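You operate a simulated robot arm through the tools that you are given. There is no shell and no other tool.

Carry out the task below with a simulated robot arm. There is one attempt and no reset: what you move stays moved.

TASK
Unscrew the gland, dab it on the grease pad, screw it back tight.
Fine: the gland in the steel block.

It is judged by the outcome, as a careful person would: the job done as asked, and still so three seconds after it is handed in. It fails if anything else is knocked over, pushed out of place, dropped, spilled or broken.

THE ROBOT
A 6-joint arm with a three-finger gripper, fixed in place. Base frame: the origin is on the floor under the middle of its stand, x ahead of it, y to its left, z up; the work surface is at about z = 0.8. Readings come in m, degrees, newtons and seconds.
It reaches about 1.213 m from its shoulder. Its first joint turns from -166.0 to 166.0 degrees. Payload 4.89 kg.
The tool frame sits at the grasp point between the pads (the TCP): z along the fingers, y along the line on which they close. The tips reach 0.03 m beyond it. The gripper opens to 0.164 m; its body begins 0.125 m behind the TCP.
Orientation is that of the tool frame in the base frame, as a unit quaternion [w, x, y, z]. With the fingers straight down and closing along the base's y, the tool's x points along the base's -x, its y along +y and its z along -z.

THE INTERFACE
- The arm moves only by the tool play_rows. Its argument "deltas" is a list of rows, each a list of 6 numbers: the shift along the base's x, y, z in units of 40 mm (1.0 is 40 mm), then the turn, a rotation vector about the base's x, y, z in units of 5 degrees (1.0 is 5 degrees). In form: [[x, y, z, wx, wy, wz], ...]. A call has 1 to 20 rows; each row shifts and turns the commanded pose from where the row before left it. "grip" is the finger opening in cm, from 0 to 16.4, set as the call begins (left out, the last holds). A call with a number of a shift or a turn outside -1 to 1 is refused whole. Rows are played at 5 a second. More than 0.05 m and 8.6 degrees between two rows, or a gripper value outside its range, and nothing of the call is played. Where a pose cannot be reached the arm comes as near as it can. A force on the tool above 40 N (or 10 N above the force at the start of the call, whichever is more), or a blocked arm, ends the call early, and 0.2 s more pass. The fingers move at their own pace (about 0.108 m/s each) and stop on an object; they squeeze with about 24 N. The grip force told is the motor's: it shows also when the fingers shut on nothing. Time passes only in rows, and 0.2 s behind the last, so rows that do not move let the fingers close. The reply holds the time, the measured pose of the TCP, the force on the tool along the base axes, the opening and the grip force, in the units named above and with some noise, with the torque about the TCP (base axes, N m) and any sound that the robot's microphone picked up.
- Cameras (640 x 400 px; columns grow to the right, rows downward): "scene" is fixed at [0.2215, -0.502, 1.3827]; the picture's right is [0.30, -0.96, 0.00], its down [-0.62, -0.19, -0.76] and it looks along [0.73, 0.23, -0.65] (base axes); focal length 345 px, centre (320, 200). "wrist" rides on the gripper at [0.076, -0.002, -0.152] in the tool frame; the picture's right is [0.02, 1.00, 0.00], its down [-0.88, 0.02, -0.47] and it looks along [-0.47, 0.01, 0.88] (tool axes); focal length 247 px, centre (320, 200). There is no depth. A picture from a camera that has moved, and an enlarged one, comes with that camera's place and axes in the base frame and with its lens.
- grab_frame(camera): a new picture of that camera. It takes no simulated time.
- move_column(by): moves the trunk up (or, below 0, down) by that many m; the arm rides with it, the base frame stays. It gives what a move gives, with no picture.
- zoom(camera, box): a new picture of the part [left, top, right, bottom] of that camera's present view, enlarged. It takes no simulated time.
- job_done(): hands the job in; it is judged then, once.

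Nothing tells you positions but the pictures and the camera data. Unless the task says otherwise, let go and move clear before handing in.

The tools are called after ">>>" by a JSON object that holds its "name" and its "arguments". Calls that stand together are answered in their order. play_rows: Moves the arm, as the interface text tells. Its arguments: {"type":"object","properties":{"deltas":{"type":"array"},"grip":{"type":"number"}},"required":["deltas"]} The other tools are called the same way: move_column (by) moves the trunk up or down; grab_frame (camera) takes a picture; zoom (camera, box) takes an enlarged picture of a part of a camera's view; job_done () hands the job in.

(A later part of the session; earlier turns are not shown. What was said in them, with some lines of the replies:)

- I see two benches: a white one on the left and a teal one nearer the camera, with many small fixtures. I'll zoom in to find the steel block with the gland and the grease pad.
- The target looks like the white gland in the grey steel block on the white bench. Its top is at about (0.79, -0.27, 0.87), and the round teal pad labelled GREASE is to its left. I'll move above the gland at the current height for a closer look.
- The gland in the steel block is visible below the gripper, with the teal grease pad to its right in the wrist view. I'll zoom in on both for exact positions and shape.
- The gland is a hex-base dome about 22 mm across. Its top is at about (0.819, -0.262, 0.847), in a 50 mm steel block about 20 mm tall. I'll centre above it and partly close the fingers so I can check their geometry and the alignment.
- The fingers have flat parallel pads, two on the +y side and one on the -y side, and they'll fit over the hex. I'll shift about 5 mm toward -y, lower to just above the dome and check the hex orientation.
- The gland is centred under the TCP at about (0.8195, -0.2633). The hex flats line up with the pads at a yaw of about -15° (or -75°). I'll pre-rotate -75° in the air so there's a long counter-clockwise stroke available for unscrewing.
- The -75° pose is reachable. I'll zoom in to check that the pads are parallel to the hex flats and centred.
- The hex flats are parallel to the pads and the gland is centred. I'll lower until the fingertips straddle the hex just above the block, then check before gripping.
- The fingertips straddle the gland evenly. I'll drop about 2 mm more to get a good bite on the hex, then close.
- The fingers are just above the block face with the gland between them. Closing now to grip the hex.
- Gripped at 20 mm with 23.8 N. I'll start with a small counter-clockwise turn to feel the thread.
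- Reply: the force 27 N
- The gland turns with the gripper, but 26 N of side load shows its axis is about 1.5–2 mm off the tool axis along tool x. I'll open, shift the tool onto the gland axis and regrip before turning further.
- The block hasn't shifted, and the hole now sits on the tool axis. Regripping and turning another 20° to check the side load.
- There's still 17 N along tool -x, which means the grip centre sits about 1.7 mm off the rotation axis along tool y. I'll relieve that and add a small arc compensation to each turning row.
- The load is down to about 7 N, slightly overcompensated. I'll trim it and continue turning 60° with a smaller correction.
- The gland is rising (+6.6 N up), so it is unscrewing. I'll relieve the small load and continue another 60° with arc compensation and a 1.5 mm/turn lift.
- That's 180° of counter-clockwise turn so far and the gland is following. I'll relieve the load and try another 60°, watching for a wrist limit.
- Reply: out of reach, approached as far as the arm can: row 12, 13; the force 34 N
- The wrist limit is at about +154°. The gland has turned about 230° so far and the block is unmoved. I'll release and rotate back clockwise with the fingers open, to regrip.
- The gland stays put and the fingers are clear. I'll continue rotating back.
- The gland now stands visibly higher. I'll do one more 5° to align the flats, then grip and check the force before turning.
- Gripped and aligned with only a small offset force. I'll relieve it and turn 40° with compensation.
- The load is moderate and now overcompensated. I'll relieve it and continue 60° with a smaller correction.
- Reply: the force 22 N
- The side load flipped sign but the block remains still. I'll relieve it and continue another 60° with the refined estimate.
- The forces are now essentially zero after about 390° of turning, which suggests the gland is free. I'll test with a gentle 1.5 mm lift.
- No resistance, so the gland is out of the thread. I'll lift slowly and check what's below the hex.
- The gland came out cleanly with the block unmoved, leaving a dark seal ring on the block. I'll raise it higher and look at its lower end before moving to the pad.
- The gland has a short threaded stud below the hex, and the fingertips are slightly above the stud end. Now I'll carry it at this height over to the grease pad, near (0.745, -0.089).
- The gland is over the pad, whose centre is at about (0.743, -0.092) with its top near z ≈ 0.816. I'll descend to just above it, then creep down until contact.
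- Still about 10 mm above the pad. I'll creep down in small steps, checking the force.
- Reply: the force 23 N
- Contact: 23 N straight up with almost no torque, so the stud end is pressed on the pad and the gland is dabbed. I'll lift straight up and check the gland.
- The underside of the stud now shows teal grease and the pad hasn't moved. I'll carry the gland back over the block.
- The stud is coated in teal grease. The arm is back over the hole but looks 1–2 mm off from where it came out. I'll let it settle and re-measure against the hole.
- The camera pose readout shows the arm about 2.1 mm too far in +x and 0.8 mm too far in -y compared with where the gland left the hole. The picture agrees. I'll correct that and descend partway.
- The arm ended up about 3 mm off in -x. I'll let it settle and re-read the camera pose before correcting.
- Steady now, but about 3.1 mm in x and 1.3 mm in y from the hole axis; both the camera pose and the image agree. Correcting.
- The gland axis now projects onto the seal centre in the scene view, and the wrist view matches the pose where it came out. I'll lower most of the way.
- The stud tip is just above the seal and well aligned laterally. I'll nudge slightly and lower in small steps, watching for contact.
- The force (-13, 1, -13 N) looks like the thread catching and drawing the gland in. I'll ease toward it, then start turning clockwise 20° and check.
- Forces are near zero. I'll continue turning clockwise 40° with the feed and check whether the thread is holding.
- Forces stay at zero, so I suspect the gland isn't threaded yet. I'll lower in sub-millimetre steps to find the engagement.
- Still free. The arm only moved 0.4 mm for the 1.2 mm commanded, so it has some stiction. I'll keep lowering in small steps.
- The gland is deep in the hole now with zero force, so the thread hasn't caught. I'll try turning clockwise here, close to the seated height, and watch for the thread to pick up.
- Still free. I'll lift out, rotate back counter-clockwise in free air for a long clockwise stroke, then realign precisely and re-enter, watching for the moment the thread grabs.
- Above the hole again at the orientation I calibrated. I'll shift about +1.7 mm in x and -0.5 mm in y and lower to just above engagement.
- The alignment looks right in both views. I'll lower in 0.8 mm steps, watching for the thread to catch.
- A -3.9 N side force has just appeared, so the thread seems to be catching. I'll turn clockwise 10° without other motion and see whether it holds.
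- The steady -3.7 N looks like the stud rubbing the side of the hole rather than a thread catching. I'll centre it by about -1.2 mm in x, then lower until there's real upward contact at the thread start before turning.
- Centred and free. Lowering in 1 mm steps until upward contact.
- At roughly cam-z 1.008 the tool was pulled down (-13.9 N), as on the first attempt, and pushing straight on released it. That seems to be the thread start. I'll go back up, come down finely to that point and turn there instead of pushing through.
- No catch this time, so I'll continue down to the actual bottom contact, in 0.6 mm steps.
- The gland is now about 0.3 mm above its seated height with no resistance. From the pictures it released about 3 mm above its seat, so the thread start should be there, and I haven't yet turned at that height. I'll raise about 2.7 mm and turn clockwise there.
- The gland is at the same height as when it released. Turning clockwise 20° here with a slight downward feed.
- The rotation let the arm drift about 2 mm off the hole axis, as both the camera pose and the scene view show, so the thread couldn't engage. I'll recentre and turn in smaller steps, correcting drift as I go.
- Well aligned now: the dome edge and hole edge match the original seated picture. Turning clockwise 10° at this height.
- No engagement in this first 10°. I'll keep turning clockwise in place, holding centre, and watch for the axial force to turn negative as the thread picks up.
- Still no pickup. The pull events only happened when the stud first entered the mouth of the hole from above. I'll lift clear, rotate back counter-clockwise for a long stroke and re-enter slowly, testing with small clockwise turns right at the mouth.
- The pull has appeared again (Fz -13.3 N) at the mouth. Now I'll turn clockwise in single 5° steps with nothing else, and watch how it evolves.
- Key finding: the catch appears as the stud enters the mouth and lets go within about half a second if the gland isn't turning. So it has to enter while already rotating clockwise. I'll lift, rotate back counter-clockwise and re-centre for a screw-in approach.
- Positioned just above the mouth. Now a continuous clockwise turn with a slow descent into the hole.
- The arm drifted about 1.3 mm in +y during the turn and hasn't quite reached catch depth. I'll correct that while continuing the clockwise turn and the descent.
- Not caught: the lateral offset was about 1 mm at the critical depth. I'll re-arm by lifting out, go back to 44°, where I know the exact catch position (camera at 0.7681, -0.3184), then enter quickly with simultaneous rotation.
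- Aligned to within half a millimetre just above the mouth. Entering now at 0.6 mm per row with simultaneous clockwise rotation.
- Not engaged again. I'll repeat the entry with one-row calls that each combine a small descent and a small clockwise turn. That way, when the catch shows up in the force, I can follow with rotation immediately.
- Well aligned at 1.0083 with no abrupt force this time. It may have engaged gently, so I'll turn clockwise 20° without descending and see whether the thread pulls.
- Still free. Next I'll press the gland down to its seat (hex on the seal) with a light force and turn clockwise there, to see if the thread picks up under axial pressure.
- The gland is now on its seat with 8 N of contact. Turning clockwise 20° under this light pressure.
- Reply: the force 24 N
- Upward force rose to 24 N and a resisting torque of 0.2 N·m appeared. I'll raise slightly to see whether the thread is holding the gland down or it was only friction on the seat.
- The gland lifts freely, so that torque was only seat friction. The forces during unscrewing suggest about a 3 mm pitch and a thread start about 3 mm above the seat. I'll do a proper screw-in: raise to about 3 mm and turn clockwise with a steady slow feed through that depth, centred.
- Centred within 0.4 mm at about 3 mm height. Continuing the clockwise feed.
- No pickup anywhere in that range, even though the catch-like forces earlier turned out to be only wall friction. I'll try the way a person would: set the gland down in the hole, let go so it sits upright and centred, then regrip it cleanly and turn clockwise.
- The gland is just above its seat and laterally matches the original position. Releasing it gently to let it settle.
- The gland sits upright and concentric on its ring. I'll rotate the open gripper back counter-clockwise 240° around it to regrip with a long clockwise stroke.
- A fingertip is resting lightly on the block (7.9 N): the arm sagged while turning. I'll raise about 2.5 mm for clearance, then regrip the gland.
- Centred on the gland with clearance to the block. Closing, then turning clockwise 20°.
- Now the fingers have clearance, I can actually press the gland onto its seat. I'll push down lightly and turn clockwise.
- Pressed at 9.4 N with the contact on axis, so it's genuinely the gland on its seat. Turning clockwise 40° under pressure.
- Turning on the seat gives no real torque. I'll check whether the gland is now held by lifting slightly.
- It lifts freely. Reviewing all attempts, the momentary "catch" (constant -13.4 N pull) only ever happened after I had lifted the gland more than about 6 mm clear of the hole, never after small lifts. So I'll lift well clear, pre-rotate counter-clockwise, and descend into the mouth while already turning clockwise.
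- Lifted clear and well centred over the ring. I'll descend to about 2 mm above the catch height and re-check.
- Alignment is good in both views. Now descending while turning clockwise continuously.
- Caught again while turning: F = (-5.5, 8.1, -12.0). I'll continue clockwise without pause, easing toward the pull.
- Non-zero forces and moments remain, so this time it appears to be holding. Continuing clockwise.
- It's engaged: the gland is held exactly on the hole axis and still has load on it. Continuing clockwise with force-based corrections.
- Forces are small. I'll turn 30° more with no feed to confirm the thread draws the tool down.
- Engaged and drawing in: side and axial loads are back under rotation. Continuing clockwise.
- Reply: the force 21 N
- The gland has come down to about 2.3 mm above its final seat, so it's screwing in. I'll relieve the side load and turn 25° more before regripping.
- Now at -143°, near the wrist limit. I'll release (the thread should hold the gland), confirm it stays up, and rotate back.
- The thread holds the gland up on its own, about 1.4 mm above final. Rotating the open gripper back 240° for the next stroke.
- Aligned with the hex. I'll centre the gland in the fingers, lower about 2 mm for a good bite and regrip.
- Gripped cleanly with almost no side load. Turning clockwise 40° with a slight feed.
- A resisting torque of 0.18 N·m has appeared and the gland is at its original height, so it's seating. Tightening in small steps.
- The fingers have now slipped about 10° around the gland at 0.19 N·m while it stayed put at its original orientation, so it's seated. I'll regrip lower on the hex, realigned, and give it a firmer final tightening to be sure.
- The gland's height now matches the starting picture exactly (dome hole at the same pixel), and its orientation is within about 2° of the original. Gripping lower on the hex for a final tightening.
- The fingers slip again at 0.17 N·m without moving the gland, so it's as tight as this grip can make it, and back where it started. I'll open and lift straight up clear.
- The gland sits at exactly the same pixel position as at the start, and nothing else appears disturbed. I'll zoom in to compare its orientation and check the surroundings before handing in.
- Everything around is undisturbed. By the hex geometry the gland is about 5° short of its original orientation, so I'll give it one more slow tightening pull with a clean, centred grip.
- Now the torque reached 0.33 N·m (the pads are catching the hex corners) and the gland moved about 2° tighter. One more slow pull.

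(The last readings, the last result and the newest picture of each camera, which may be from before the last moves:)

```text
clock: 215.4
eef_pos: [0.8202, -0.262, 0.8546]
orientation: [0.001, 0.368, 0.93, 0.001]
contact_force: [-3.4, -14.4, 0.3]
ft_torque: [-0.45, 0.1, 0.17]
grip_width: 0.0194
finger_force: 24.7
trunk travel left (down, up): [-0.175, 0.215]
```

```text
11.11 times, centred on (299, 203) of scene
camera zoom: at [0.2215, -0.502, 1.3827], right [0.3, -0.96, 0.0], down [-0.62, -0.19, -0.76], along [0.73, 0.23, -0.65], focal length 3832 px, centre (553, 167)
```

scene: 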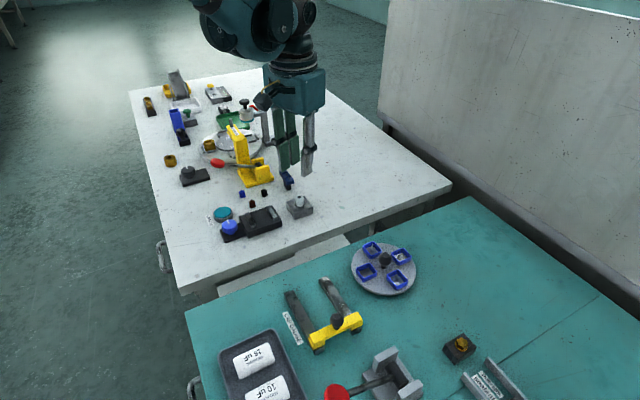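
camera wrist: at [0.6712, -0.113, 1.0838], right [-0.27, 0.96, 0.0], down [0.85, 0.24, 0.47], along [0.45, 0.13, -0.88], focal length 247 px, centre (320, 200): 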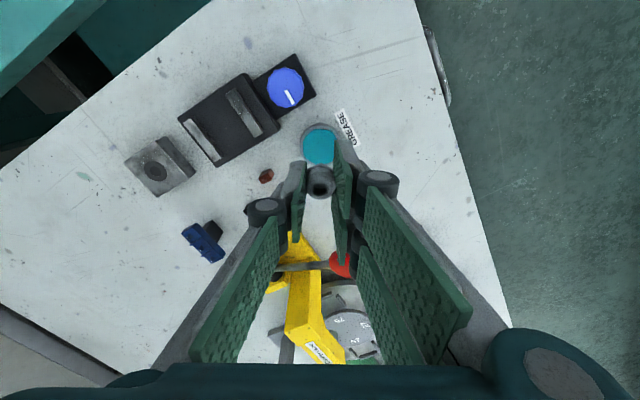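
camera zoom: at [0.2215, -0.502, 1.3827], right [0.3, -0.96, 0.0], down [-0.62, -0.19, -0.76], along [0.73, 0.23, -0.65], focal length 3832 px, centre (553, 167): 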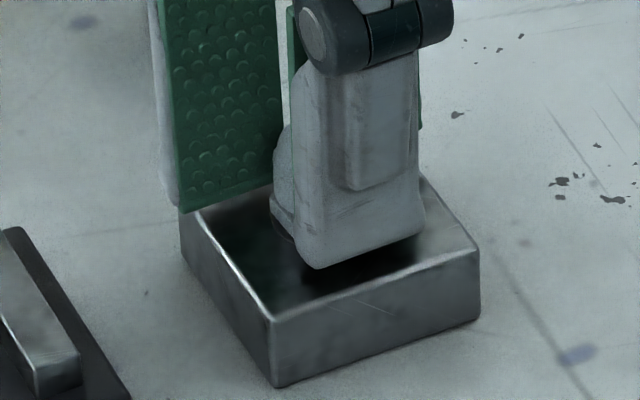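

The gland is at about 2.5° from its original orientation. The best torque comes when the pads bear on the hex corners, so I'll back off, regrip and pull through that range once more.

>>> {"name": "play_rows", "arguments": {"deltas": [[0, 0, 0, 0, 0, 0], [0, 0, 0, 0, 0, 0], [0, 0, 0, 0, 0, 1], [0, 0, 0, 0, 0, 1], [0, 0, 0, 0, 0, 1], [0, 0, 0, 0, 0, 1], [0, 0, 0, 0, 0, 0]], "grip": 4.0}}

>>> {"name": "zoom", "arguments": {"camera": "wrist", "box": [250, 110, 390, 210]}}

>>> {"name": "zoom", "arguments": {"camera": "wrist", "box": [300, 150, 344, 186]}}

```text
clock: 217.0
eef_pos: [0.8213, -0.2622, 0.8536]
orientation: [0.0, 0.199, 0.98, 0.002]
contact_force: [-0.8, -0.3, -0.3]
ft_torque: [-0.04, 0.0, 0.03]
grip_width: 0.04
finger_force: 0.0
trunk travel left (down, up): [-0.175, 0.215]
```

```text
4.00 times, centred on (320, 160) of wrist
camera zoom: at [0.7499, -0.2353, 1.0058], right [0.37, 0.93, 0.0], down [0.82, -0.33, 0.47], along [0.44, -0.17, -0.88], focal length 988 px, centre (320, 360)
```

zoom: 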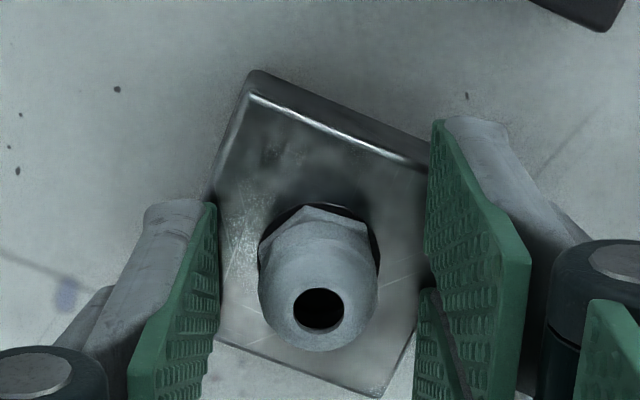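

```text
11.11 times, centred on (322, 168) of wrist
camera zoom: at [0.7499, -0.2353, 1.0058], right [0.37, 0.93, 0.0], down [0.82, -0.33, 0.47], along [0.44, -0.17, -0.88], focal length 2744 px, centre (298, 556)
```

zoom: 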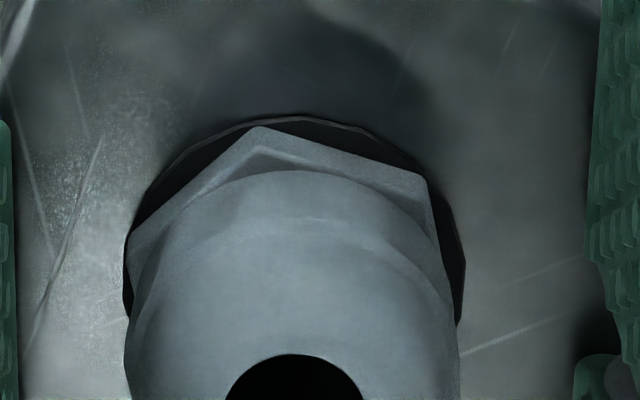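

The gland springs back to the same rest orientation after a 0.33 N·m pull. It's against its hard stop at exactly the original height, so it's fully tight. Lifting straight up and moving clear.

>>> {"name": "play_rows", "arguments": {"deltas": [[0, 0, 0.1, 0, 0, 0], [0, 0, 0.3, 0, 0, 0], [0, 0, 0.6, 0, 0, 0], [0, 0, 0.9, 0, 0, 0], [0, 0, 0.9, 0, 0, 0], [0, 0, 0.9, 0, 0, 0], [0, 0, 0.9, 0, 0, 0], [-0.5, -0.5, 0.3, 0, 0, 0], [-0.6, -0.5, 0, 0, 0, 0], [-0.6, -0.5, 0, 0, 0, 0], [0, 0, 0, 0, 0, 0]], "grip": 4.5}}

>>> {"name": "grab_frame", "arguments": {"camera": "scene"}}

>>> {"name": "zoom", "arguments": {"camera": "scene", "box": [200, 150, 328, 250]}}

>>> {"name": "zoom", "arguments": {"camera": "scene", "box": [275, 185, 323, 221]}}

```text
clock: 219.4
eef_pos: [0.75, -0.323, 1.0498]
orientation: [0.001, 0.2, 0.98, 0.001]
contact_force: [-0.7, 0.2, 0.5]
ft_torque: [0.05, -0.02, 0.03]
grip_width: 0.0449
finger_force: 0.1
trunk travel left (down, up): [-0.175, 0.215]
```

```text
taken
```

scene: 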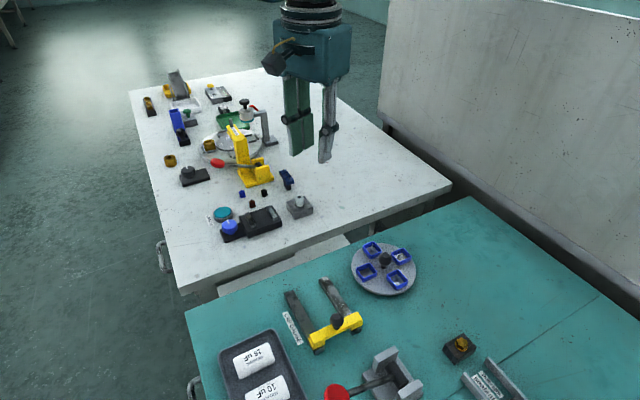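

```text
4.00 times, centred on (264, 200) of scene
camera zoom: at [0.2215, -0.502, 1.3827], right [0.3, -0.96, 0.0], down [-0.62, -0.19, -0.76], along [0.73, 0.23, -0.65], focal length 1379 px, centre (544, 200)
```

zoom: 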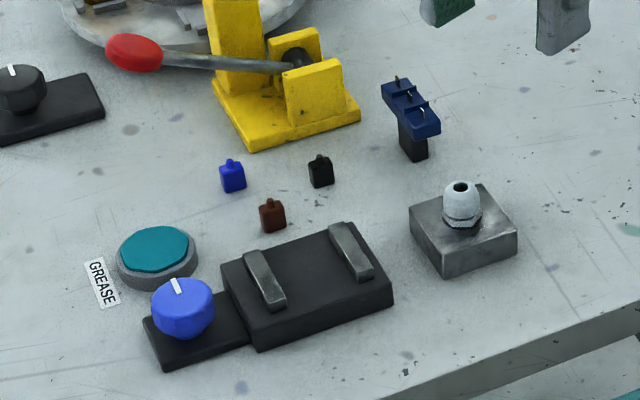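

```text
11.11 times, centred on (299, 203) of scene
camera zoom: at [0.2215, -0.502, 1.3827], right [0.3, -0.96, 0.0], down [-0.62, -0.19, -0.76], along [0.73, 0.23, -0.65], focal length 3832 px, centre (553, 167)
```

zoom: 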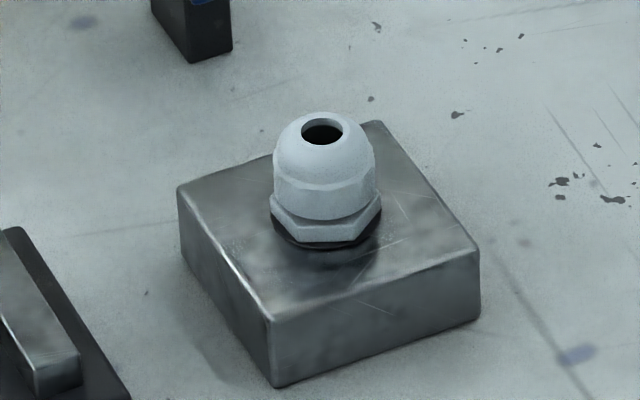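

The gland is greased and screwed back tight in the steel block, at the same height as at the start. The block, grease pad and everything around them are undisturbed, and the gripper is open and clear. I'm handing in the job.

>>> {"name": "job_done", "arguments": {}}

```text
The job is handed in.
```

I unscrewed the gland from the steel block, dabbed it on the grease pad and screwed it back in tight. The job is handed in, and I don't have the judge's result.

- **Grease:** the threaded end showed teal grease after I pressed it on the pad at about 23 N.
- **Tightness:** a final pull peaked at 0.33 N·m, and the gland returned to the same rest position afterwards. It sits at its original height. By my estimate its orientation is about 5° short of where it started. I took that as its stop, because it would not stay any further round.
- **Re-threading:** getting the thread to catch took many tries. The stud rubbed the sides of the hole, and a fingertip once rested lightly on the block, at about 8 N.
- **Surroundings:** the last pictures show the block, the pad and everything nearby in their original places. The gripper is open and clear.
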